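You operate a simulated robot arm through the tools that you are given. There is no shell and no other tool.

You are at the controls of a simulated robot arm. One attempt, no reset.

Task
File the slide on the slide light box in Box L-7, lid back on, and switch the light off.
Fine: slide flat in the box before the lid; leave the other box shut.

Only the result counts: the job must be done as asked and must still hold three seconds after the hand-in. Knocking over, shifting, dropping, spilling or breaking anything else fails it. Lids that push on must go on centred and level and be pressed home; caps that screw on are set level and turned clockwise until they are tight.

Robot
A 6-joint arm with a two-finger parallel gripper, fixed in place. Base frame: the origin is at the foot of the arm, x ahead of it, y to its left, z up; the work surface is at about z = 0. Readings come in mm, rad, newtons and seconds.
With the tool pointing down near the work surface it reaches from about 180 to 460 mm from the base axis. Its first joint turns from -1.222 to 1.222 rad. Payload 1.9 kg.
Tool frame: the origin (TCP) lies between the finger pads and is the grasp point; the fingertips stand 23 mm ahead of it; z points along the fingers, y is the line along which they close. The gripper opens to 94 mm. The fingers are 38 mm wide and 10 mm thick; the gripper's body (54 by 96 mm) begins 39 mm behind the TCP.
Orientation is that of the tool frame in the base frame, as [roll, pitch, yaw] about the fixed x, y, z axes, in that order (R = Rz(yaw) Ry(pitch) Rx(roll)). With the fingers straight down and closing along the base's y, the tool's x points along the base's -x, its y along +y and its z along -z.

Tools
- The arm moves only by the tool send_rows. Its argument "motion" is one flat list of numbers, 7 for each row, row after row: the shift along the base's x, y, z in mm, then the turn, a rotation vector about the base's x, y, z in rad, then the opening, from 0 (shut) to 1 (fully open). In form: [dx, dy, dz, wx, wy, wz, fingers, dx, dy, dz, wx, wy, wz, fingers, ...]. A call has 1 to 20 rows; each row shifts and turns the commanded pose from where the row before left it. Rows are played at 5 a second. More than 50 mm and 0.15 rad between two rows, or a gripper value outside its range, and nothing of the call is played. Where a pose cannot be reached the arm comes as near as it can. A force on the tool above 40 N (or 10 N above the force at the start of the call, whichever is more), or a blocked arm, ends the call early, and 0.2 s more pass. The fingers move at their own pace (about 108 mm/s each) and stop on an object; they squeeze with about 35 N. The grip force told is the motor's: it shows also when the fingers shut on nothing. Time passes only in rows, and 0.2 s behind the last, so rows that do not move let the fingers close. The reply holds the time, the measured pose of the TCP, the force on the tool along the base axes, the opening and the grip force, in the units named above and with some noise, with the torque about the TCP (base axes, N m) and any sound that the robot's microphone picked up.
- Cameras (640 x 400 px; columns grow to the right, rows downward): "scene" is fixed at [76, 333.3, 427.8]; the picture's right is [-0.52, -0.85, 0.00], its down [-0.45, 0.28, -0.85] and it looks along [0.72, -0.44, -0.53] (base axes); focal length 214 px, centre (320, 200). "wrist" rides on the gripper at [87, 16, -74] in the tool frame; the picture's right is [-0.18, 0.98, 0.00], its down [-0.58, -0.11, -0.81] and it looks along [-0.79, -0.15, 0.59] (tool axes); focal length 243 px, centre (320, 200).
- get_image(camera): a new picture of that camera. No time passes.
- probe_pixels(camera, pixels): there is no depth. For up to 12 entries [column, row, z] of the newest picture of that camera ("zoom" is the newest enlarged one), the place [x, y] in the base frame at which the ray of that pixel passes the height z, good to about 2 mm. No time passes.
- close_up(camera, box): a new picture of the part [left, top, right, bottom] of that camera's present view, enlarged. No time passes.
- finish_job(): hands the job in; it is judged then, once.

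Open the gripper and draw the arm clear of the work before you hand the job in, unless the task says otherwise.

The tools are called after ">>>" by a JSON object that holds its "op" and its "data". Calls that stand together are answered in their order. send_rows: Moves the arm, as the interface text tells. Its arguments: {"type":"object","properties":{"motion":{"type":"array","items":{"type":"number"}}},"required":["motion"]} The other tools are called the same way: get_image (camera) takes a picture; probe_pixels (camera, pixels) gives the place at which the rays of pixels pass given heights; close_up (camera, box) takes an enlarged picture of a part of a camera's view; finish_job () hands the job in.

At the start:

```text
time_s: 0.0
tcp_pos: [253.5, 111.8, 327.5]
tcp_rot: [3.141, 0.002, 3.141]
wrist_force: [-0.2, 0.4, 0.5]
wrist_torque: [-0.01, -0.01, -0.03]
gripper_width: 93.8
grasp_force: 0.0
```

scene: 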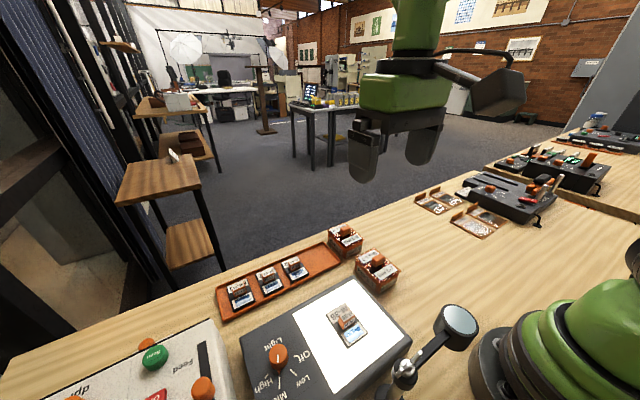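
wrist: 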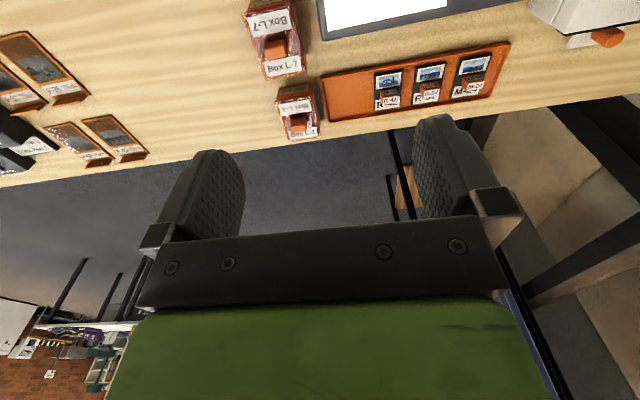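

I'll take enlarged looks at the light box, the two boxes and the dial before moving.

>>> {"op": "close_up", "data": {"camera": "scene", "box": [220, 210, 420, 400]}}

>>> {"op": "close_up", "data": {"camera": "wrist", "box": [220, 0, 540, 150]}}

>>> {"op": "close_up", "data": {"camera": "scene", "box": [310, 210, 420, 300]}}

```text
2.11 times, centred on (320, 305) of scene
```

zoom: 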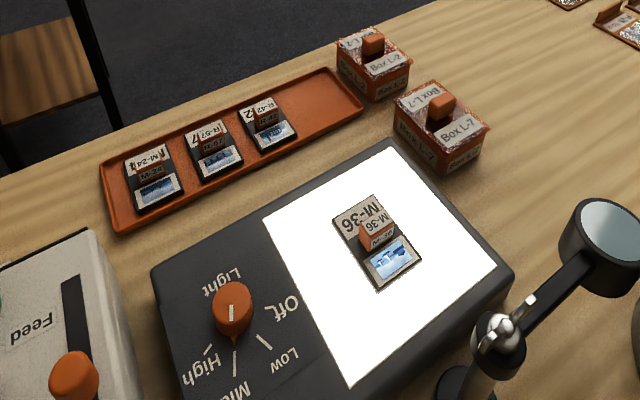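

```text
2.00 times, centred on (380, 75) of wrist
```

zoom: 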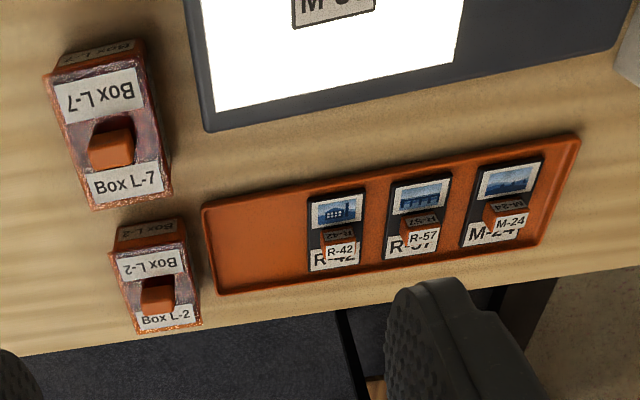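

```text
4.44 times, centred on (365, 255) of scene
```

zoom: 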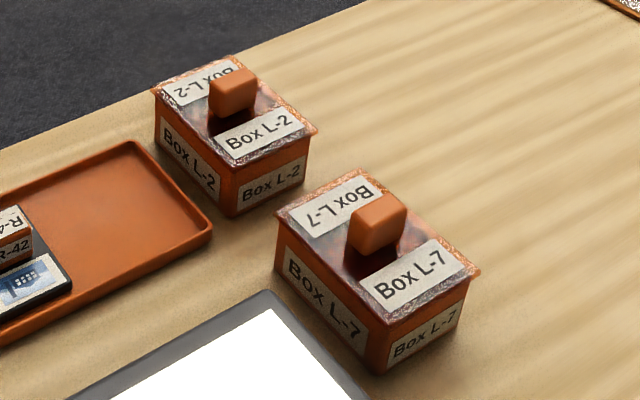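

The boxes and slide are clear. I'll probe the L-7 box corners at table and lid heights in the zoom.

>>> {"op": "probe_pixels", "data": {"camera": "zoom", "pixels": [[377, 376, 0], [285, 268, 0], [458, 322, 0], [375, 324, 30], [277, 213, 30], [361, 169, 30], [480, 272, 30], [378, 325, 40], [277, 213, 40], [361, 169, 40], [480, 272, 40], [380, 205, 55]]}}

>>> {"op": "probe_pixels", "data": {"camera": "wrist", "pixels": [[246, 36, 30], [300, 30, 30], [267, 80, 30], [305, 72, 30], [275, 50, 45], [300, 125, 45], [260, 104, 0], [324, 41, 20], [447, 12, 20], [320, 40, 30]]}}

```text
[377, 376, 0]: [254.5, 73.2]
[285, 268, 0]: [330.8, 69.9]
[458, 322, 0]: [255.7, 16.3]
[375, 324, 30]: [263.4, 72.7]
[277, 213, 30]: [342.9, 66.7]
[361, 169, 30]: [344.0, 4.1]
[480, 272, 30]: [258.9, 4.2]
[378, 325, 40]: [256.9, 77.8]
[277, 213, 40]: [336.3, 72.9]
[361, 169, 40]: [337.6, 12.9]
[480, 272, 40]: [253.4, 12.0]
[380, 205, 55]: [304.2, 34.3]
```

```text
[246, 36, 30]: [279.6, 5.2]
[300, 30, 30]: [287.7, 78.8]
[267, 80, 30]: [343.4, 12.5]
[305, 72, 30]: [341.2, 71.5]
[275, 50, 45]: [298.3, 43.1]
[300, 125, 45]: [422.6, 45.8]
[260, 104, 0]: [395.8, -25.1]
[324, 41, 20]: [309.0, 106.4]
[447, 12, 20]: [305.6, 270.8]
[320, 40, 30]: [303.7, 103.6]
```

Next, probe the slide on the light box and the dial in the scene picture, at several candidate heights.

>>> {"op": "probe_pixels", "data": {"camera": "scene", "pixels": [[243, 340, 30], [355, 280, 30], [411, 340, 30], [347, 325, 30], [347, 318, 45], [279, 357, 30], [279, 352, 50], [461, 327, 100], [403, 370, 50], [355, 280, 0], [385, 374, 0], [411, 348, 0]]}}

>>> {"op": "close_up", "data": {"camera": "scene", "box": [300, 290, 400, 360]}}

>>> {"op": "close_up", "data": {"camera": "scene", "box": [230, 320, 340, 400]}}

>>> {"op": "close_up", "data": {"camera": "scene", "box": [360, 280, 500, 400]}}

```text
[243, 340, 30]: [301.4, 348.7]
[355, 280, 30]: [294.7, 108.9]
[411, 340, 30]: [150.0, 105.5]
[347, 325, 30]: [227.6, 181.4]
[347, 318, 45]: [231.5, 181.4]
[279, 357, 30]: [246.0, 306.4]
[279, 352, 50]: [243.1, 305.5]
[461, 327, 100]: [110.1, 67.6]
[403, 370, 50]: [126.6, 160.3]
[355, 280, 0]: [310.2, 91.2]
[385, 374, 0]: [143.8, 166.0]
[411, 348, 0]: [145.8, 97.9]
```

```text
5.71 times, centred on (350, 325) of scene
```

zoom: 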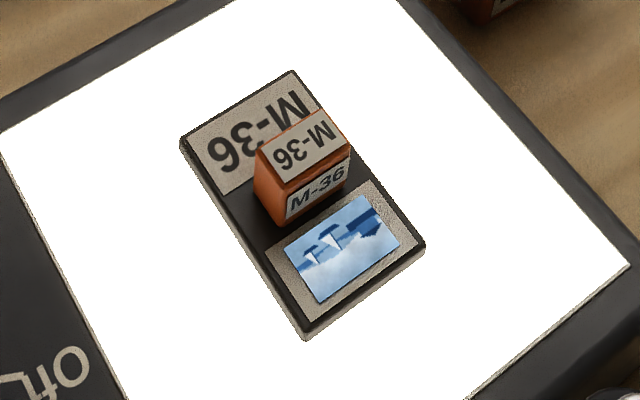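

```text
5.00 times, centred on (285, 360) of scene
```

zoom: 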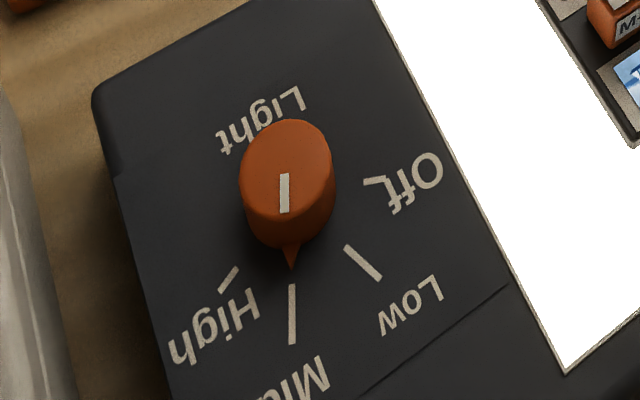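

```text
3.33 times, centred on (430, 340) of scene
```

zoom: 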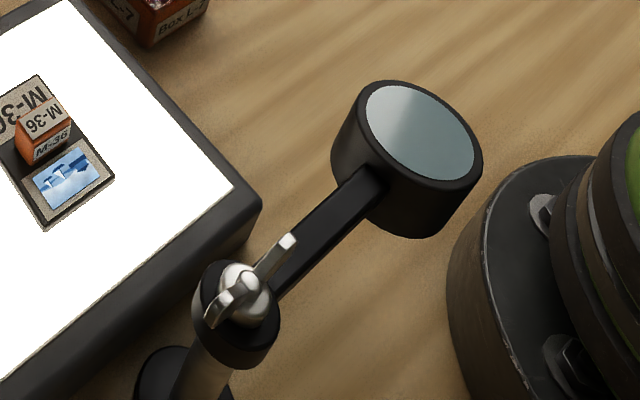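

The slide M-36 has a small orange grip block near (231,181); the knob near (243,305) now points to Mid. I'll lower and shift the arm, open, to get a better wrist view of the light box and boxes.

>>> {"op": "send_rows", "data": {"motion": [-5, 20, -35, 0, 0, 0, 1, -5, 20, -35, 0, 0, 0, 1, -5, 20, -30, 0, 0, 0, 1, 0, 0, 0, 0, 0, 0, 1]}}

>>> {"op": "get_image", "data": {"camera": "wrist"}}

>>> {"op": "get_image", "data": {"camera": "scene"}}

```text
time_s: 1.0
tcp_pos: [239.8, 173.7, 225.7]
tcp_rot: [3.14, -0.002, -3.141]
wrist_force: [-0.8, 0.1, 0.4]
wrist_torque: [-0.01, 0.0, 0.0]
gripper_width: 93.9
grasp_force: 0.1
```

```text
taken
```

wrist: 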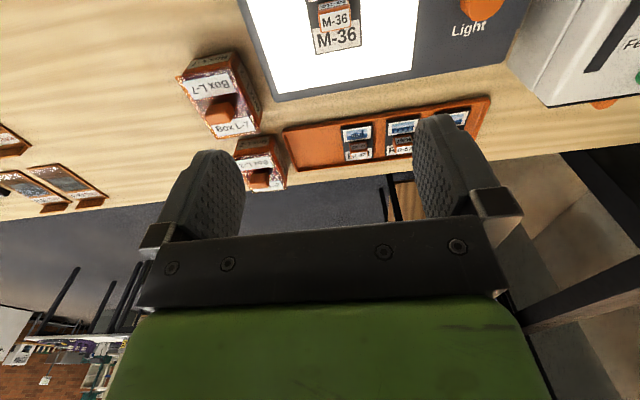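

```text
taken
```

scene: 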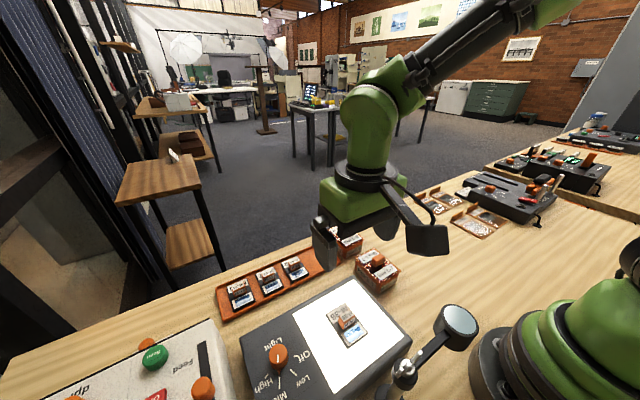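

The slide and knob are cut off at the top of the wrist view, so I'll tilt the tool about +y to look further down.

>>> {"op": "send_rows", "data": {"motion": [0, 10, 15, 0, 0.15, 0, 1, 0, 10, 15, 0, 0.15, 0, 1, 0, 10, 10, 0, 0.15, 0, 1, 0, 0, 0, 0, 0.15, 0, 1, 0, 0, 0, 0, 0, 0, 1]}}

>>> {"op": "get_image", "data": {"camera": "wrist"}}

```text
time_s: 2.2
tcp_pos: [239.1, 203.4, 268.4]
tcp_rot: [3.14, -0.601, -3.14]
wrist_force: [-0.6, -0.6, -0.6]
wrist_torque: [0.01, 0.02, 0.02]
gripper_width: 94.1
grasp_force: 0.0
```

```text
taken
```

wrist: 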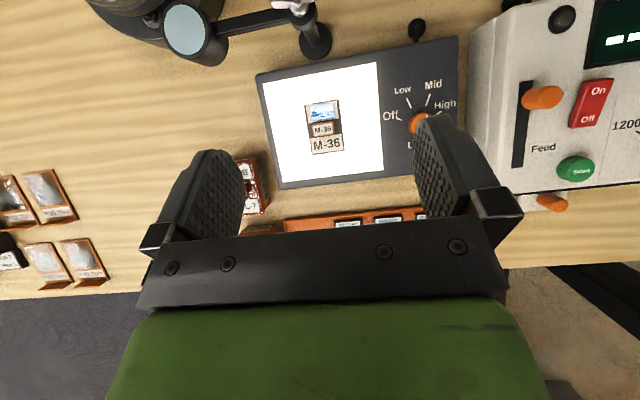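

Good overhead view: light box corners at about (257,75), (458,38), (280,188); slide around (323,127). Enlarging for accurate picks.

>>> {"op": "close_up", "data": {"camera": "wrist", "box": [250, 50, 410, 150]}}

>>> {"op": "probe_pixels", "data": {"camera": "wrist", "pixels": [[257, 75, 0], [257, 75, 20], [257, 75, 30], [257, 75, 40], [280, 188, 30], [458, 38, 30], [280, 188, 0], [458, 38, 0], [322, 128, 30], [322, 128, 45], [420, 122, 30], [420, 122, 50]]}}

>>> {"op": "close_up", "data": {"camera": "wrist", "box": [360, 60, 488, 140]}}

```text
4.00 times, centred on (330, 100) of wrist
```

zoom: 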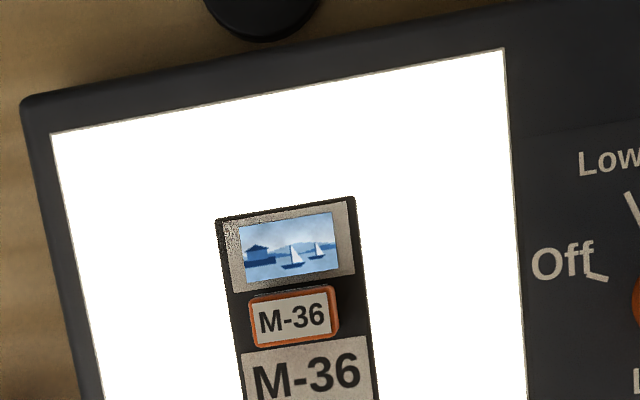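

```text
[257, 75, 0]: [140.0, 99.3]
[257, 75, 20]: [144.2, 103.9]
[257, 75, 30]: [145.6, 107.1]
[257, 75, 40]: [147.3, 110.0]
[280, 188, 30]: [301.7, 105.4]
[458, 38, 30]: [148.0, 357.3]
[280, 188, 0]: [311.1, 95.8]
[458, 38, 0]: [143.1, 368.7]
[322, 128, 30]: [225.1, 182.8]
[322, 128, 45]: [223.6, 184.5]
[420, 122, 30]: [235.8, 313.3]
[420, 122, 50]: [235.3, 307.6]
```

```text
5.00 times, centred on (424, 100) of wrist
```

zoom: 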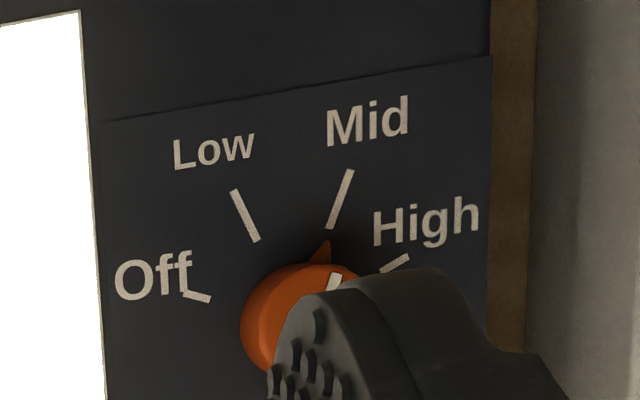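

Light box top is near z=30. Now I cross-probe the slide corners and its grip block from both cameras to fix height, centre and yaw.

>>> {"op": "probe_pixels", "data": {"camera": "scene", "pixels": [[338.6, 317.5, 48], [350.3, 309.2, 48], [355.2, 316.8, 48], [344.4, 322.4, 48], [345.3, 302.2, 34], [325.5, 314.5, 34], [347.4, 348.3, 34], [368.4, 332.9, 34]]}}

>>> {"op": "probe_pixels", "data": {"camera": "wrist", "pixels": [[312.2, 125, 48], [333.2, 121.7, 48], [334.5, 134.2, 48], [314.2, 137, 48], [304.2, 105, 34], [338.2, 99.2, 34], [312.5, 153, 34], [344, 150, 34]]}}

>>> {"op": "close_up", "data": {"camera": "wrist", "box": [280, 80, 376, 170]}}

```text
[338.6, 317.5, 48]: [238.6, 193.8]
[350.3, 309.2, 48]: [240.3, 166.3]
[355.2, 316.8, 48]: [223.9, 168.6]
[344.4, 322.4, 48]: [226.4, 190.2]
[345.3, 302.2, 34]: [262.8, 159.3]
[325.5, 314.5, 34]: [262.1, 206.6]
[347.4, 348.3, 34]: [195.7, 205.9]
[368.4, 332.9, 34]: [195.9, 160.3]
```

```text
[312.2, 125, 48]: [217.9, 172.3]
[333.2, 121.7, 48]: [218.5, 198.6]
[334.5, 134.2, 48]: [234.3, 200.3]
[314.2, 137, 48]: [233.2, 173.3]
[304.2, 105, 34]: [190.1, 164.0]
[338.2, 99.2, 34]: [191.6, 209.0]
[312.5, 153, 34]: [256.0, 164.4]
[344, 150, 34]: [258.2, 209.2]
```

```text
4.44 times, centred on (328, 125) of wrist
```

zoom: 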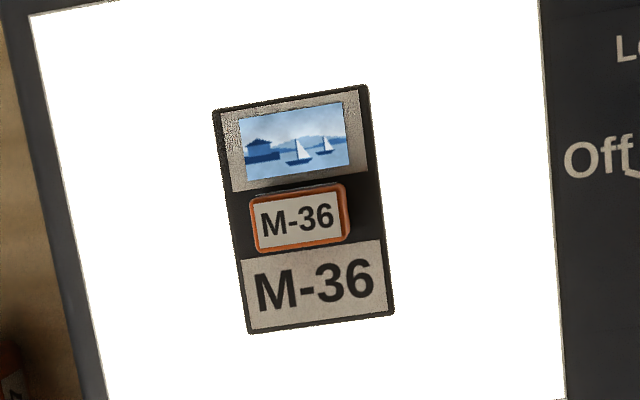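

The slide is aligned with the base axes (about 66 mm in x, 46 mm in y) with its grip block near (229,183); Box L-7 is aligned too, so the slide can go in without turning. First the lid: I'll go above Box L-7, level the tool, and yaw 90° so the fingers close along x.

>>> {"op": "send_rows", "data": {"motion": [14.5, -40, -17, 0, -0.15, 0, 1, 14.5, -40, -17, 0, -0.15, 0, 1, 14.5, -40, -17, 0, -0.15, 0, 1, 14.5, -40, -17, 0, -0.15, 0, 1, 0, 0, 0, 0, 0, 0.1428, 1, 0, 0, 0, 0, 0, 0.1428, 1, 0, 0, 0, 0, 0, 0.1428, 1, 0, 0, 0, 0, 0, 0.1428, 1, 0, 0, 0, 0, 0, 0.1428, 1, 0, 0, 0, 0, 0, 0.1428, 1, 0, 0, 0, 0, 0, 0.1428, 1, 0, 0, 0, 0, 0, 0.1428, 1, 0, 0, 0, 0, 0, 0.1428, 1, 0, 0, 0, 0, 0, 0.1428, 1, 0, 0, 0, 0, 0, 0.1428, 1, 0, 0, 0, 0, 0, 0, 1]}}

>>> {"op": "get_image", "data": {"camera": "wrist"}}

>>> {"op": "get_image", "data": {"camera": "scene"}}

```text
time_s: 5.6
tcp_pos: [297.6, 41.1, 200.2]
tcp_rot: [3.138, 0.0, -1.571]
wrist_force: [0.6, 1.1, 0.4]
wrist_torque: [0.03, 0.03, 0.02]
gripper_width: 94.1
grasp_force: 0.1
```

```text
taken
```

wrist: 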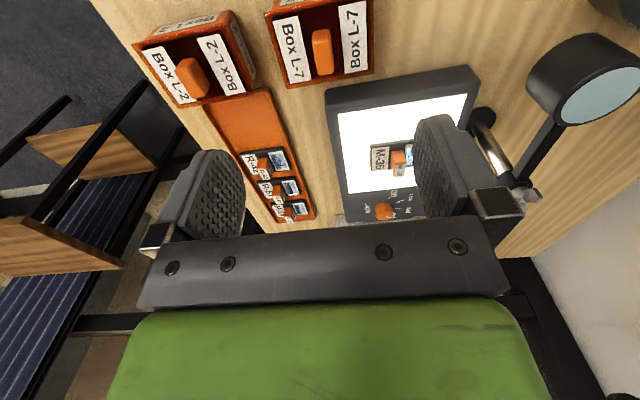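

```text
taken
```

scene: 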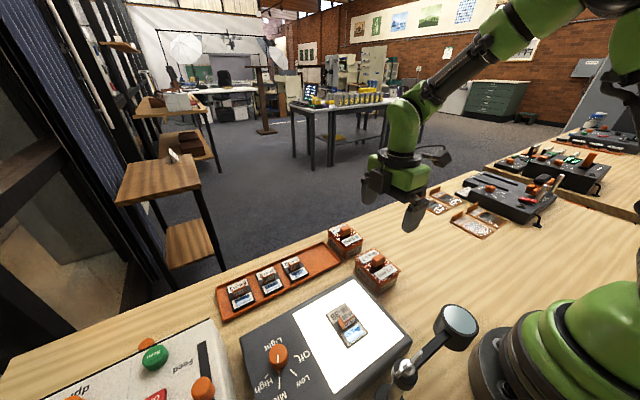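

The L-7 lid with its grip block is at about (322,50), nearly in line with the gripper. Enlarging it, then descending in steps.

>>> {"op": "close_up", "data": {"camera": "wrist", "box": [240, 0, 400, 100]}}

>>> {"op": "send_rows", "data": {"motion": [0, 0, -30, 0, 0, 0, 1, 0, 0, -30, 0, 0, 0, 1, 0, 0, 0, 0, 0, 0, 1]}}

>>> {"op": "get_image", "data": {"camera": "wrist"}}

```text
4.00 times, centred on (320, 50) of wrist
```

zoom: 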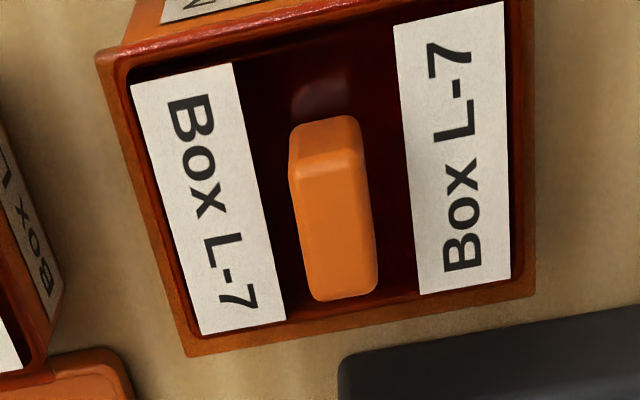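

```text
time_s: 6.4
tcp_pos: [297.9, 42.7, 140.5]
tcp_rot: [3.141, 0.0, -1.57]
wrist_force: [-0.1, 0.3, 0.6]
wrist_torque: [0.01, -0.02, -0.01]
gripper_width: 94.3
grasp_force: 0.1
```

```text
taken
```

wrist: 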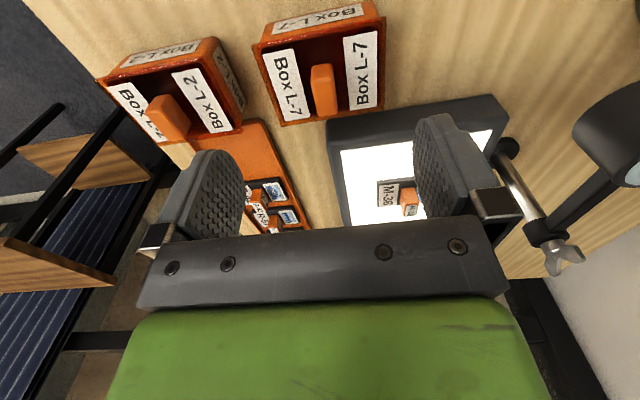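

At z=140 the whole lid is visible with the block's top at about (322,75). Enlarging and probing.

>>> {"op": "close_up", "data": {"camera": "wrist", "box": [240, 0, 400, 130]}}

```text
3.08 times, centred on (320, 65) of wrist
```

zoom: 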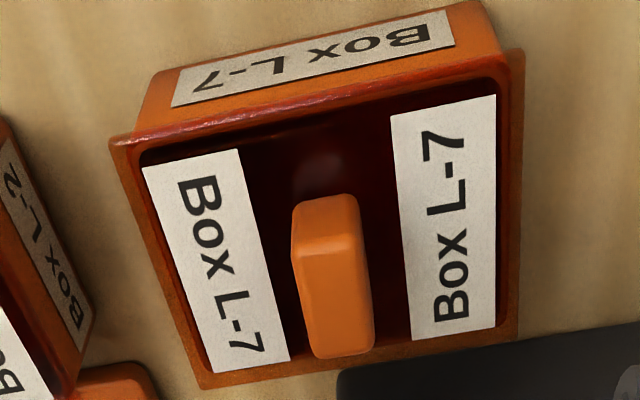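

Probing the lid rim corners, block top corners and box base in this zoom at candidate heights.

>>> {"op": "probe_pixels", "data": {"camera": "zoom", "pixels": [[110, 138, 38], [522, 50, 38], [518, 338, 38], [200, 388, 38], [292, 258, 50], [365, 248, 50], [312, 356, 50], [374, 346, 50], [158, 72, 0], [478, 0, 0], [292, 205, 35], [355, 197, 35]]}}

>>> {"op": "close_up", "data": {"camera": "scene", "box": [340, 235, 420, 300]}}

```text
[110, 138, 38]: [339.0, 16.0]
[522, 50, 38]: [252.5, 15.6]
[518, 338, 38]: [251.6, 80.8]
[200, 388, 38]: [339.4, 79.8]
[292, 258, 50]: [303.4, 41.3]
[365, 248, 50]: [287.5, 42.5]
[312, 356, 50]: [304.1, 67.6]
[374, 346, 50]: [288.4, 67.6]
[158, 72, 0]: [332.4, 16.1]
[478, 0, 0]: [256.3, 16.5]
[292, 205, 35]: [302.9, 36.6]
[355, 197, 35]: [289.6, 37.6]
```

```text
6.15 times, centred on (380, 268) of scene
```

zoom: 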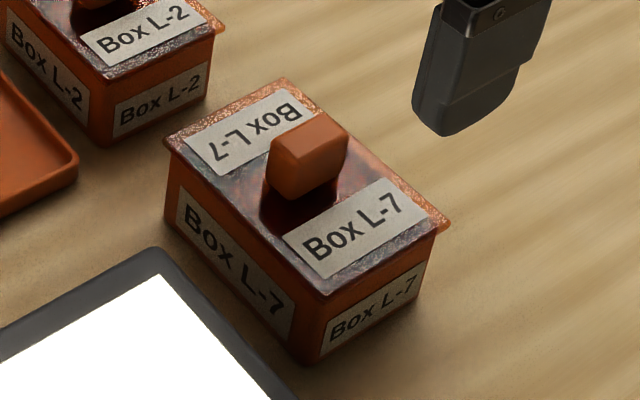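

Triangulating both views: lid top ≈ z 42, centred near (295.5,45.5), and the block stands up to about z 67, roughly 14 mm wide in x. I'll narrow the gripper to half, centre over it and descend to TCP z≈70, then check visually.

>>> {"op": "send_rows", "data": {"motion": [-1.5, 2.8, 0, 0, 0, 0, 0.5, 0, 0, -20, 0, 0, 0, 0.5, 0, 0, -20, 0, 0, 0, 0.5, 0, 0, -15, 0, 0, 0, 0.5, 0, 0, -10, 0, 0, 0, 0.5, 0, 0, 0, 0, 0, 0, 0.5]}}

>>> {"op": "get_image", "data": {"camera": "wrist"}}

>>> {"op": "close_up", "data": {"camera": "scene", "box": [330, 205, 450, 300]}}

```text
time_s: 7.8
tcp_pos: [296.0, 45.0, 76.0]
tcp_rot: [-3.141, 0.0, -1.57]
wrist_force: [1.0, 0.4, 0.4]
wrist_torque: [0.01, -0.02, -0.01]
gripper_width: 46.7
grasp_force: 0.1
```

```text
taken
```

wrist: 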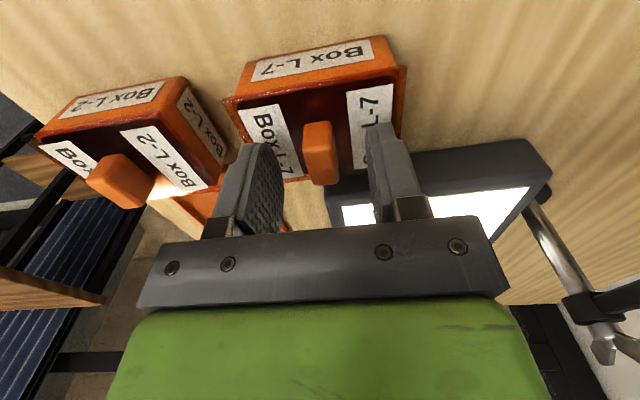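

```text
4.21 times, centred on (390, 252) of scene
```

zoom: 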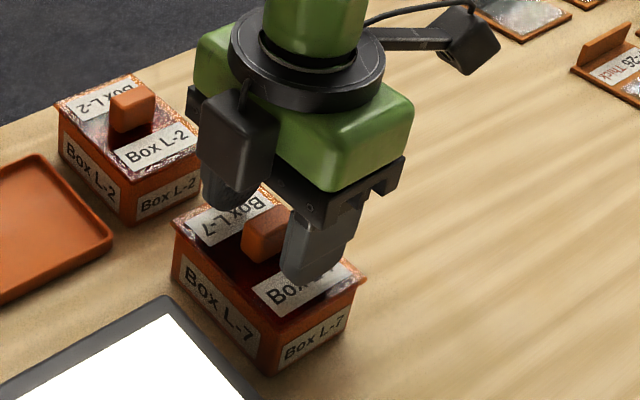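

Fingers straddle the block (centre about (321,165)) evenly. Descend 8 mm and close on it.

>>> {"op": "send_rows", "data": {"motion": [0, 0, -4, 0, 0, 0, 0.5, 0, 0, -4, 0, 0, 0, 0.5, 0, 0, 0, 0, 0, 0, 0.5]}}

>>> {"op": "send_rows", "data": {"motion": [0, 0, 0, 0, 0, 0, 0.1, 0, 0, 0, 0, 0, 0, 0.05, 0, 0, 0, 0, 0, 0, 0.0, 0, 0, 0, 0, 0, 0, 0.0]}}

>>> {"op": "get_image", "data": {"camera": "wrist"}}

```text
time_s: 8.6
tcp_pos: [295.1, 43.7, 67.0]
tcp_rot: [-3.141, -0.001, -1.57]
wrist_force: [-2.7, 1.1, 7.8]
wrist_torque: [0.03, 0.05, -0.03]
gripper_width: 46.7
grasp_force: 0.1
```

```text
time_s: 9.6
tcp_pos: [296.1, 44.4, 66.6]
tcp_rot: [3.14, -0.001, -1.571]
wrist_force: [3.2, -0.7, 11.4]
wrist_torque: [-0.03, -0.06, 0.04]
gripper_width: 13.9
grasp_force: 35.2
```

```text
taken
```

wrist: 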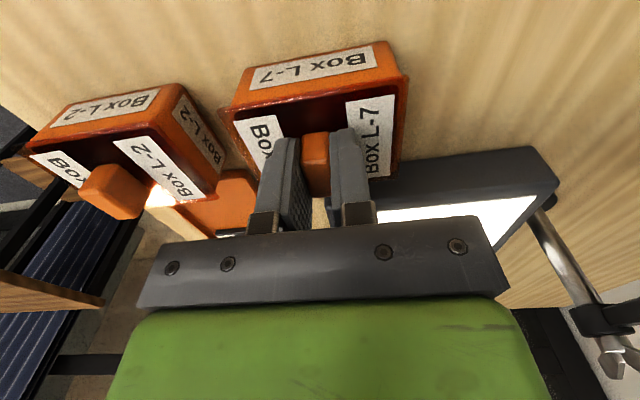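

Grip on the lid block is 13.9 mm wide with 35 N; the fingertips rest lightly on the lid (so its top is near z 43.5). Pull straight up in small steps.

>>> {"op": "send_rows", "data": {"motion": [0, 0, 2, 0, 0, 0, 0, 0, 0, 2, 0, 0, 0, 0, 0, 0, 2, 0, 0, 0, 0, 0, 0, 2, 0, 0, 0, 0, 0, 0, 0, 0, 0, 0, 0]}}

>>> {"op": "get_image", "data": {"camera": "wrist"}}

>>> {"op": "close_up", "data": {"camera": "scene", "box": [330, 205, 450, 300]}}

```text
time_s: 10.8
tcp_pos: [295.1, 44.6, 74.5]
tcp_rot: [3.141, 0.0, -1.572]
wrist_force: [-0.6, 0.3, -1.0]
wrist_torque: [-0.01, 0.0, -0.01]
gripper_width: 14.0
grasp_force: 34.9
```

```text
taken
```

wrist: 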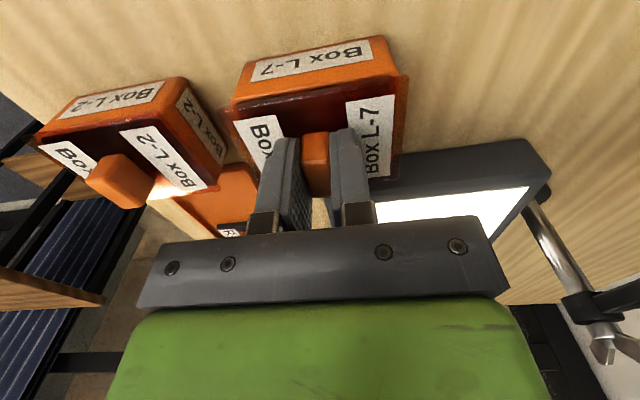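

```text
4.21 times, centred on (390, 252) of scene
```

zoom: 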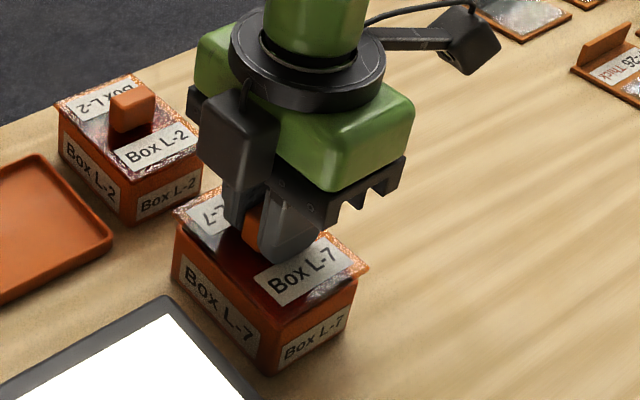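

The lid is separating and the box stays on the table. Continue lifting.

>>> {"op": "send_rows", "data": {"motion": [0, 0, 4, 0, 0, 0, 0, 0, 0, 6, 0, 0, 0, 0, 0, 0, 15, 0, 0, 0, 0, 0, 0, 20, 0, 0, 0, 0, 0, 0, 20, 0, 0, 0, 0, 0, 0, 0, 0, 0, 0, 0]}}

>>> {"op": "get_image", "data": {"camera": "wrist"}}

>>> {"op": "get_image", "data": {"camera": "scene"}}

>>> {"op": "close_up", "data": {"camera": "scene", "box": [330, 185, 450, 300]}}

```text
time_s: 12.2
tcp_pos: [293.8, 46.1, 140.9]
tcp_rot: [-3.141, 0.001, -1.572]
wrist_force: [-0.5, 0.0, -1.0]
wrist_torque: [0.01, 0.0, -0.05]
gripper_width: 14.0
grasp_force: 34.9
```

```text
taken
```

wrist: 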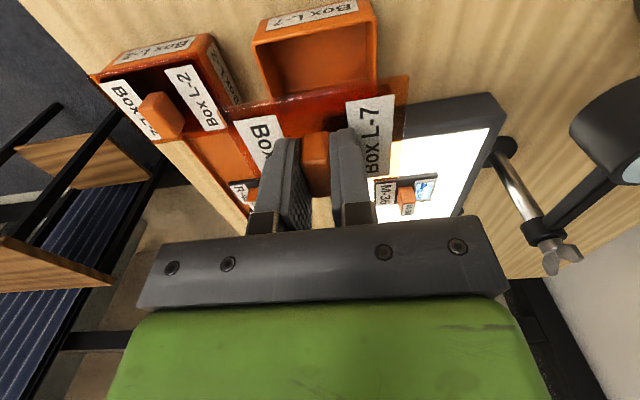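

```text
taken
```

scene: 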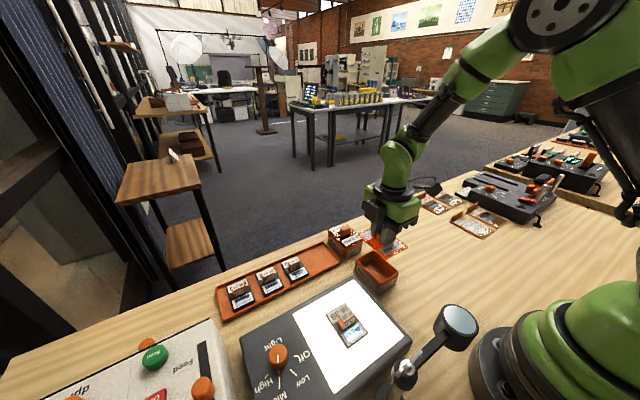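

```text
3.48 times, centred on (390, 242) of scene
```

zoom: 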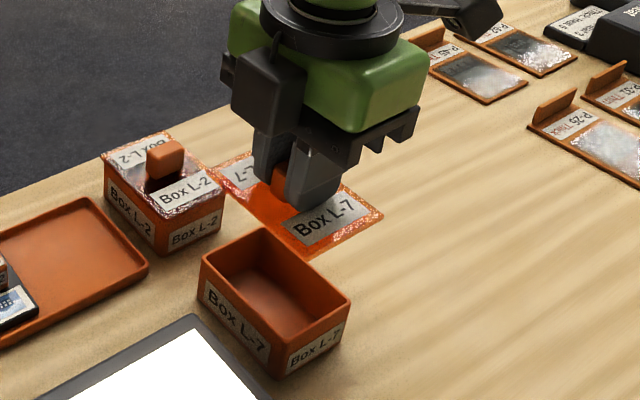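

Lid is off cleanly and the box is open and empty. I'll probe the free table area to the right to choose a set-down spot for the lid.

>>> {"op": "probe_pixels", "data": {"camera": "scene", "pixels": [[415, 202, 0], [440, 214, 0], [450, 218, 0], [490, 238, 0], [430, 250, 0], [420, 240, 0], [343, 258, 0], [394, 275, 0], [361, 265, 0], [440, 260, 0]]}}

>>> {"op": "close_up", "data": {"camera": "wrist", "box": [230, 0, 400, 130]}}

```text
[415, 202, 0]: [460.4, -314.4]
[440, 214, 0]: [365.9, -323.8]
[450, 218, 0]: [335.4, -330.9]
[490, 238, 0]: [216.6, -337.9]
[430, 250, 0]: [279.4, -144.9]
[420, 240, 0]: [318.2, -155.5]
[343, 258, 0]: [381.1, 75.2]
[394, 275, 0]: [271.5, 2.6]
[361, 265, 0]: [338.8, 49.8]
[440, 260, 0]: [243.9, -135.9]
```

```text
3.08 times, centred on (315, 65) of wrist
```

zoom: 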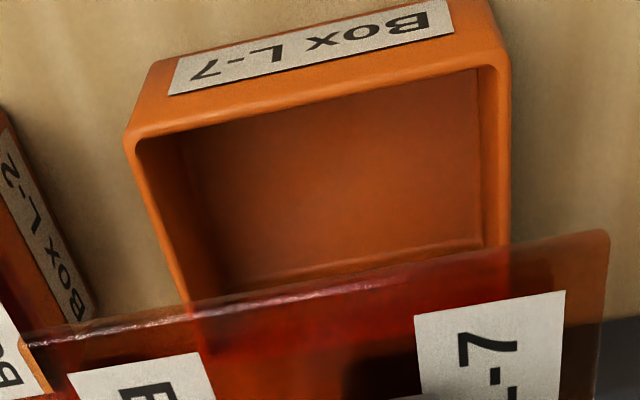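

Table is clear for y from about -45 to -250. I'll carry the lid to y≈-80 and lower it near the table.

>>> {"op": "send_rows", "data": {"motion": [0, -25, 0, 0, 0, 0, 0, 0, -40, 0, 0, 0, 0, 0, 0, -40, 0, 0, 0, 0, 0, 0, -20, 0, 0, 0, 0, 0, 0, 0, -30, 0, 0, 0, 0, 0, 0, -30, 0, 0, 0, 0, 0, 0, -20, 0, 0, 0, 0, 0, 0, -15, 0, 0, 0, 0, 0, 0, 0, 0, 0, 0, 0]}}

>>> {"op": "get_image", "data": {"camera": "wrist"}}

>>> {"op": "close_up", "data": {"camera": "scene", "box": [350, 185, 470, 290]}}

```text
time_s: 14.2
tcp_pos: [296.8, -81.7, 44.4]
tcp_rot: [3.14, 0.0, -1.57]
wrist_force: [-0.3, 1.1, 0.4]
wrist_torque: [-0.04, -0.01, 0.03]
gripper_width: 13.8
grasp_force: 35.1
```

```text
taken
```

wrist: 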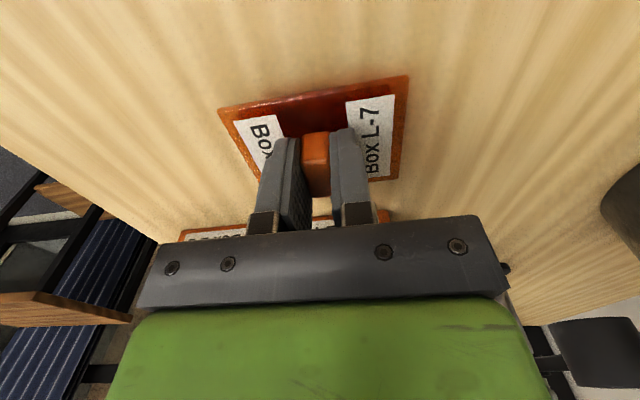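

```text
3.81 times, centred on (410, 238) of scene
```

zoom: 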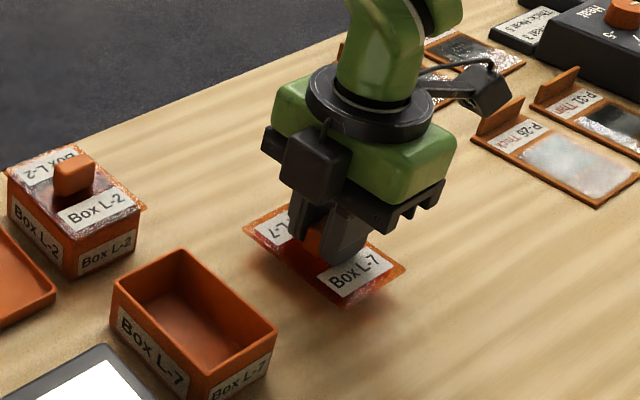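

The lid hovers level over bare table. Lowering in small steps until contact is felt.

>>> {"op": "send_rows", "data": {"motion": [0, 0, -4, 0, 0, 0, 0, 0, 0, -3, 0, 0, 0, 0, 0, 0, -2, 0, 0, 0, 0, 0, 0, 0, 0, 0, 0, 0]}}

>>> {"op": "send_rows", "data": {"motion": [0, 0, -1.5, 0, 0, 0, 0, 0, 0, 0, 0, 0, 0, 0]}}

>>> {"op": "send_rows", "data": {"motion": [0, 0, -1.5, 0, 0, 0, 0, 0, 0, 0, 0, 0, 0, 0]}}

```text
time_s: 15.2
tcp_pos: [295.9, -80.7, 36.5]
tcp_rot: [-3.141, 0.0, -1.571]
wrist_force: [0.3, -0.2, 0.3]
wrist_torque: [0.0, 0.03, 0.02]
gripper_width: 14.1
grasp_force: 35.1
```

```text
time_s: 15.8
tcp_pos: [295.5, -81.3, 33.1]
tcp_rot: [3.14, -0.002, -1.571]
wrist_force: [-0.2, 0.5, 0.2]
wrist_torque: [-0.03, -0.04, 0.01]
gripper_width: 14.0
grasp_force: 34.5
```

```text
time_s: 16.4
tcp_pos: [296.2, -80.2, 33.4]
tcp_rot: [-3.141, -0.001, -1.572]
wrist_force: [-1.1, -0.8, 3.4]
wrist_torque: [-0.04, 0.01, -0.02]
gripper_width: 13.8
grasp_force: 35.2
```

A 3.4 N contact at TCP z≈32.7: the lid is on the table (so its underside plug is ~9.5 mm below the fingertips). One tiny nudge down, then open.

>>> {"op": "send_rows", "data": {"motion": [0, 0, -0.4, 0, 0, 0, 0, 0, 0, 0, 0, 0, 0, 0]}}

>>> {"op": "send_rows", "data": {"motion": [0, 0, 0, 0, 0, 0, 0.25, 0, 0, 0, 0, 0, 0, 0.4, 0, 0, 0, 0, 0, 0, 0.4]}}

>>> {"op": "get_image", "data": {"camera": "wrist"}}

```text
time_s: 17.0
tcp_pos: [294.7, -80.8, 33.3]
tcp_rot: [3.141, -0.001, -1.57]
wrist_force: [0.4, 1.2, 5.7]
wrist_torque: [0.02, -0.02, -0.03]
gripper_width: 14.2
grasp_force: 35.3
```

```text
time_s: 17.8
tcp_pos: [295.2, -80.2, 32.8]
tcp_rot: [3.141, -0.002, -1.571]
wrist_force: [-0.4, -0.3, 4.9]
wrist_torque: [-0.04, 0.0, -0.01]
gripper_width: 36.6
grasp_force: 0.1
```

```text
taken
```

wrist: 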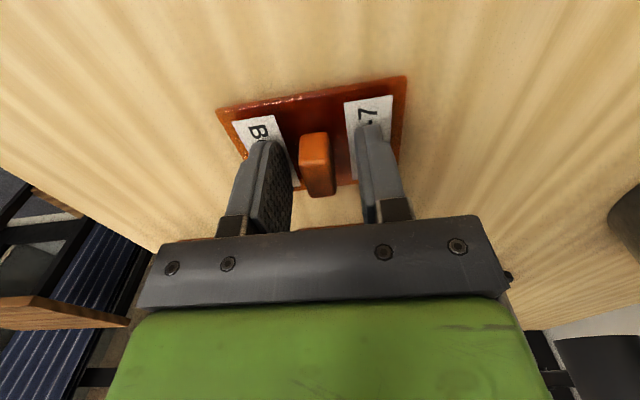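

Lid rests flat on the table, released. I'll lift clear and travel above the slide; combining both cameras puts the slide's top at z≈46, centre (224.4,187.9), block top ≈68.

>>> {"op": "send_rows", "data": {"motion": [0, 0, 10, 0, 0, 0, 0.4, 0, 0, 25, 0, 0, 0, 0.4, 0, 0, 40, 0, 0, 0, 0.4, 0, 0, 40, 0, 0, 0, 0.4, -10, 40, 0, 0, 0, 0, 0.4, -10, 40, 0, 0, 0, 0, 0.4, -10, 40, 0, 0, 0, 0, 0.4, -10, 40, 0, 0, 0, 0, 0.4, -10, 40, 0, 0, 0, 0, 0.4, -10, 40, 0, 0, 0, 0, 0.4, -10.6, 28.3, 0, 0, 0, 0, 0.45, 0, 0, 0, 0, 0, 0, 0.45]}}

>>> {"op": "get_image", "data": {"camera": "wrist"}}

>>> {"op": "get_image", "data": {"camera": "scene"}}

```text
time_s: 20.4
tcp_pos: [223.5, 188.5, 148.0]
tcp_rot: [3.14, 0.002, -1.573]
wrist_force: [0.2, -0.1, 0.1]
wrist_torque: [0.02, -0.02, -0.02]
gripper_width: 42.4
grasp_force: 0.0
```

```text
taken
```

wrist: 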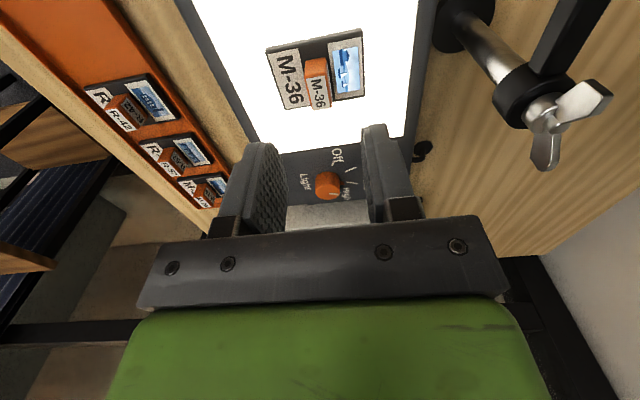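

```text
taken
```

scene: 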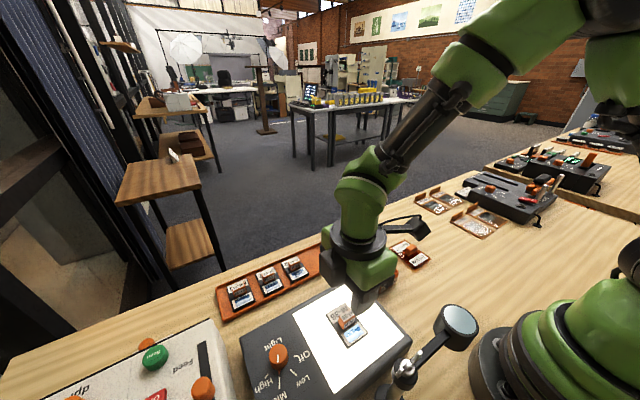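

The block's top is at about (319,92), in line with the gripper. Enlarging and probing at z≈68 and slide corners at z≈46.

>>> {"op": "close_up", "data": {"camera": "wrist", "box": [256, 20, 384, 120]}}

```text
4.00 times, centred on (320, 70) of wrist
```

zoom: 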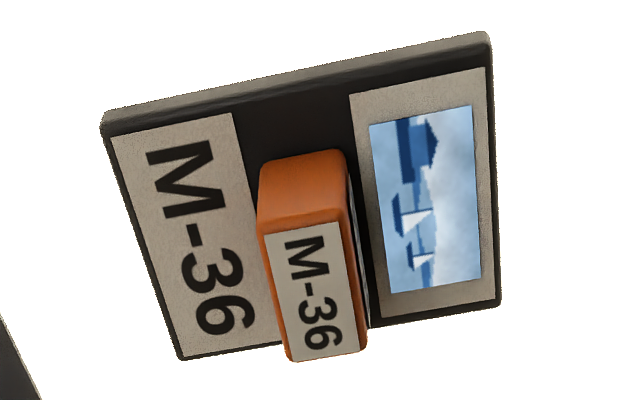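

Now the block appears as a bar roughly 14×23 mm on the slide's middle; probing its corners.

>>> {"op": "probe_pixels", "data": {"camera": "zoom", "pixels": [[262, 235, 68], [345, 220, 68], [368, 348, 68], [292, 360, 68], [103, 137, 46], [492, 66, 46], [500, 303, 46], [182, 358, 46], [107, 112, 42], [485, 33, 42]]}}

```text
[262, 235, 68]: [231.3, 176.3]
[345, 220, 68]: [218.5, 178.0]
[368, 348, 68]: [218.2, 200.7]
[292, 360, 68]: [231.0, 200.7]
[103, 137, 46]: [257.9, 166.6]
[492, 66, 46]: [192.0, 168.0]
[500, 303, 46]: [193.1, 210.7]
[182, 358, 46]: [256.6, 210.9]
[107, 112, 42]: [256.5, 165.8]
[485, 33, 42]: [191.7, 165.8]
```

Block centre (224.8,189). Small correction, then descend to z≈76 and check before the final few mm.

>>> {"op": "send_rows", "data": {"motion": [0.4, 0.7, -25, 0, 0, 0, 0.4, 0, 0, -25, 0, 0, 0, 0.4, 0, 0, -15, 0, 0, 0, 0.4, 0, 0, -6, 0, 0, 0, 0.4, 0, 0, 0, 0, 0, 0, 0.4]}}

>>> {"op": "get_image", "data": {"camera": "wrist"}}

>>> {"op": "close_up", "data": {"camera": "scene", "box": [290, 250, 410, 360]}}

```text
time_s: 21.6
tcp_pos: [226.0, 189.5, 76.7]
tcp_rot: [3.141, 0.002, -1.571]
wrist_force: [0.3, -0.9, 0.0]
wrist_torque: [0.02, 0.03, 0.02]
gripper_width: 37.6
grasp_force: 0.0
```

```text
taken
```

wrist: 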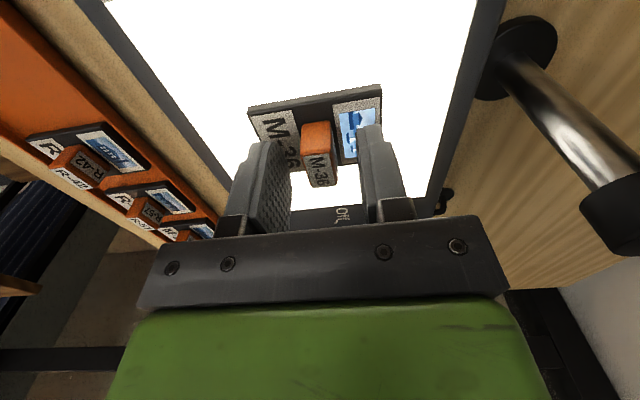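

```text
3.64 times, centred on (350, 305) of scene
```

zoom: 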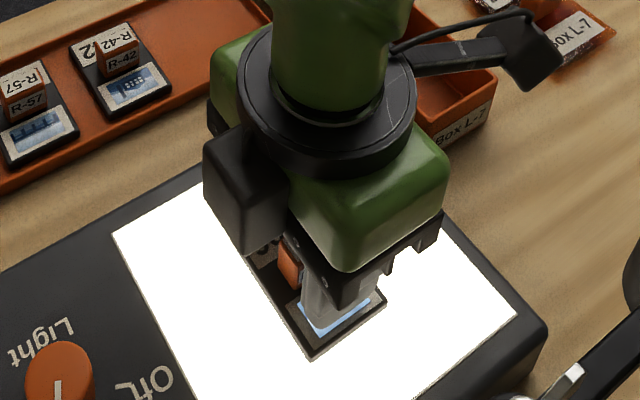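

Fingers straddle the block with clearance. Descend 3 mm more and close.

>>> {"op": "send_rows", "data": {"motion": [0, 0, -3, 0, 0, 0, 0.4, 0, 0, 0, 0, 0, 0, 0.4]}}

>>> {"op": "send_rows", "data": {"motion": [0, 0, 0, 0, 0, 0, 0.2, 0, 0, 0, 0, 0, 0, 0.1, 0, 0, 0, 0, 0, 0, 0, 0, 0, 0, 0, 0, 0, 0]}}

>>> {"op": "get_image", "data": {"camera": "wrist"}}

```text
time_s: 22.2
tcp_pos: [225.9, 188.3, 73.9]
tcp_rot: [3.141, 0.002, -1.569]
wrist_force: [-0.3, -0.5, 0.0]
wrist_torque: [-0.02, 0.02, 0.0]
gripper_width: 37.5
grasp_force: 0.1
```

```text
time_s: 23.2
tcp_pos: [225.8, 187.5, 73.6]
tcp_rot: [3.14, -0.003, -1.571]
wrist_force: [0.5, 0.3, 0.4]
wrist_torque: [-0.02, -0.03, -0.02]
gripper_width: 14.0
grasp_force: 35.2
```

```text
taken
```

wrist: 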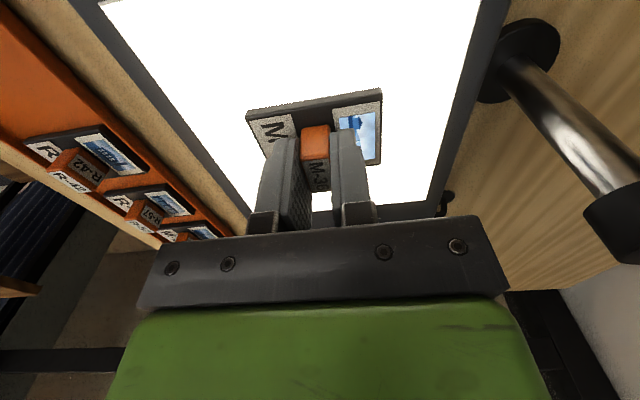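

Grip holds at 14 mm on the slide's block. Lifting it straight off the light box.

>>> {"op": "send_rows", "data": {"motion": [0, 0, 5, 0, 0, 0, 0, 0, 0, 15, 0, 0, 0, 0, 0, 0, 25, 0, 0, 0, 0, 0, 0, 25, 0, 0, 0, 0, 0, 0, 0, 0, 0, 0, 0]}}

>>> {"op": "get_image", "data": {"camera": "wrist"}}

>>> {"op": "get_image", "data": {"camera": "scene"}}

>>> {"op": "close_up", "data": {"camera": "wrist", "box": [240, 80, 400, 200]}}

```text
time_s: 24.4
tcp_pos: [225.6, 186.7, 144.1]
tcp_rot: [3.141, 0.0, -1.569]
wrist_force: [-1.0, 0.2, -0.5]
wrist_torque: [-0.03, 0.02, 0.01]
gripper_width: 14.1
grasp_force: 35.2
```

```text
taken
```

wrist: 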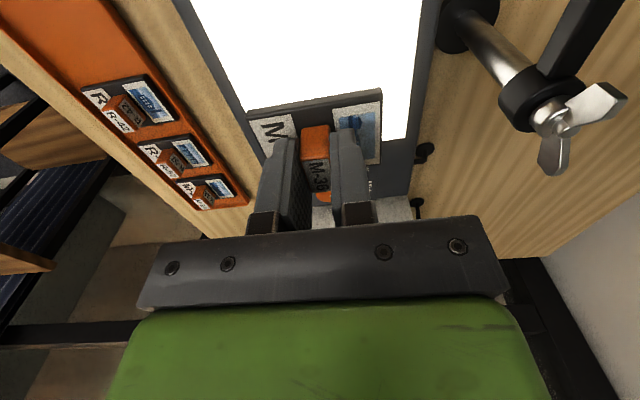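

```text
taken
```

scene: 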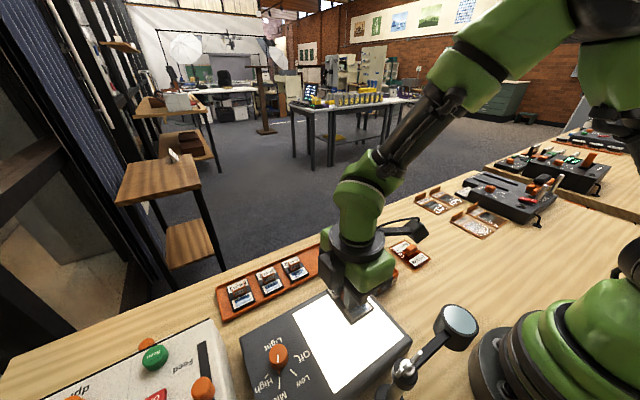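

```text
3.33 times, centred on (320, 140) of wrist
```

zoom: 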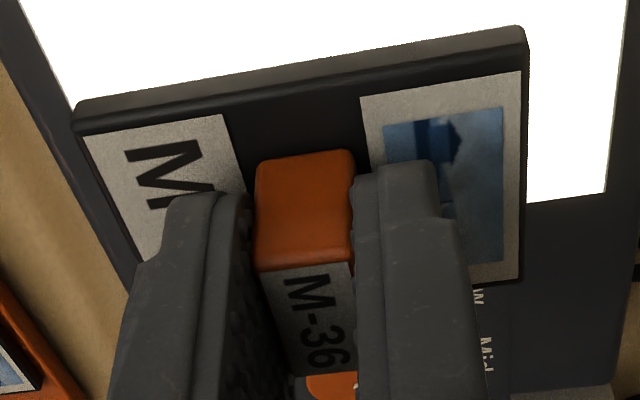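

The slide hangs level. Probing its visible edges (z≈116 top surface) to fix its offset from the TCP.

>>> {"op": "probe_pixels", "data": {"camera": "zoom", "pixels": [[76, 132, 116], [527, 52, 116], [522, 284, 116], [78, 104, 112], [523, 27, 112]]}}

```text
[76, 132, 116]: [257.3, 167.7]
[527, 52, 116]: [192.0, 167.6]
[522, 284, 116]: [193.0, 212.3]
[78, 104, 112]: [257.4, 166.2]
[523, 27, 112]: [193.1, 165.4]
```

Slide is ~65×45 mm, its centre within 1 mm of the TCP. Carrying it over Box L-7 at the same height.

>>> {"op": "send_rows", "data": {"motion": [14, -28.8, 0, 0, 0, 0, 0, 14, -28.8, 0, 0, 0, 0, 0, 14, -28.8, 0, 0, 0, 0, 0, 14, -28.8, 0, 0, 0, 0, 0, 14.2, -29.1, 0, 0, 0, 0, 0, 0, 0, 0, 0, 0, 0, 0, 0, 0, 0, 0, 0, 0, 0]}}

>>> {"op": "get_image", "data": {"camera": "wrist"}}

>>> {"op": "close_up", "data": {"camera": "wrist", "box": [230, 0, 410, 110]}}

```text
time_s: 26.0
tcp_pos: [294.1, 45.3, 142.4]
tcp_rot: [3.14, 0.0, -1.57]
wrist_force: [1.7, -0.4, 0.7]
wrist_torque: [0.07, 0.0, -0.01]
gripper_width: 13.9
grasp_force: 34.8
```

```text
taken
```

wrist: 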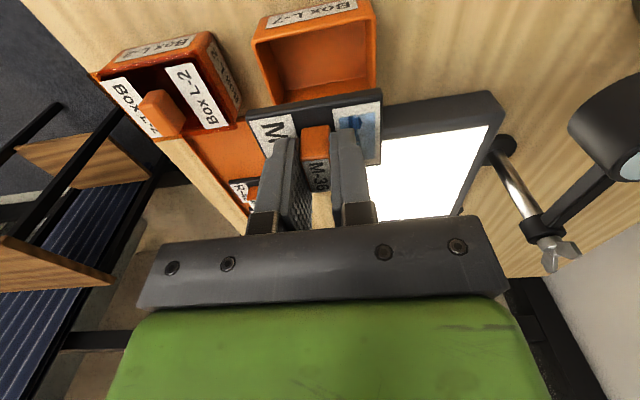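

```text
3.56 times, centred on (320, 55) of wrist
```

zoom: 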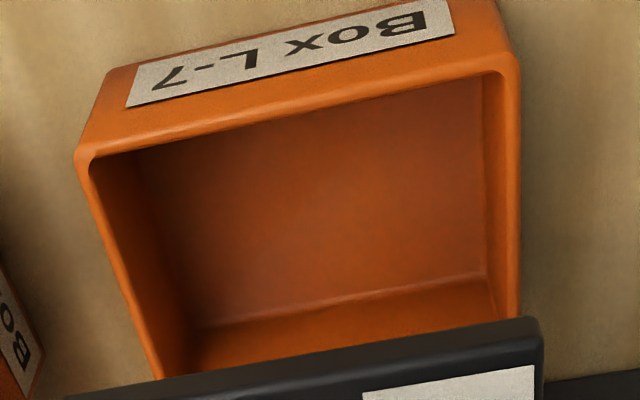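

Box opening fully visible apart from the back rim. Probing its inner front edge (z≈40) and the floor's back corners.

>>> {"op": "probe_pixels", "data": {"camera": "zoom", "pixels": [[77, 155, 40], [519, 62, 40], [92, 163, 40], [503, 74, 40], [200, 328, 3], [486, 272, 3], [153, 378, 40], [163, 378, 40], [519, 316, 40], [509, 316, 40], [103, 80, 0], [500, 0, 0]]}}

>>> {"op": "close_up", "data": {"camera": "scene", "box": [330, 200, 430, 300]}}

```text
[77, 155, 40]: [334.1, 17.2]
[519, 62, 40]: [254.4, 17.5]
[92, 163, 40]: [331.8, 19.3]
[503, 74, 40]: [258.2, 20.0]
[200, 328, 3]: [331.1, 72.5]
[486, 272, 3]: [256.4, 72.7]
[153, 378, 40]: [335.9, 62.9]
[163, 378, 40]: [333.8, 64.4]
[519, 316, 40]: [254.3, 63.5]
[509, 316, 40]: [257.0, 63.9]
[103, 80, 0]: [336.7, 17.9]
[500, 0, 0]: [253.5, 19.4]
```

```text
4.00 times, centred on (380, 250) of scene
```

zoom: 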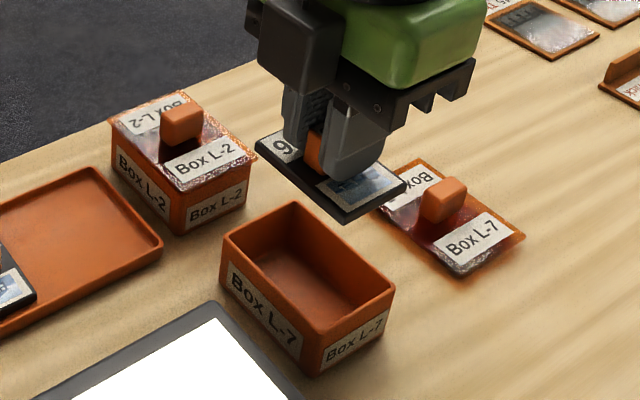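

Interior ≈ x 257–332, y 19.5–72 (75×53 mm), leaving ~4 mm each side. Cross-checking the rim from the scene camera.

>>> {"op": "probe_pixels", "data": {"camera": "zoom", "pixels": [[222, 236, 40], [295, 202, 40], [395, 287, 40], [316, 342, 40], [231, 236, 40], [294, 207, 40], [387, 287, 40], [316, 334, 40]]}}

```text
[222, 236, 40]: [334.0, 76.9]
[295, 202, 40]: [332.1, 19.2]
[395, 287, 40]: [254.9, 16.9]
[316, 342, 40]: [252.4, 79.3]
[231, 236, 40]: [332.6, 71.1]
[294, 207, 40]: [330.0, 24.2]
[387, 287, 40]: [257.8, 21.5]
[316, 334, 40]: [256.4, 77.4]
```

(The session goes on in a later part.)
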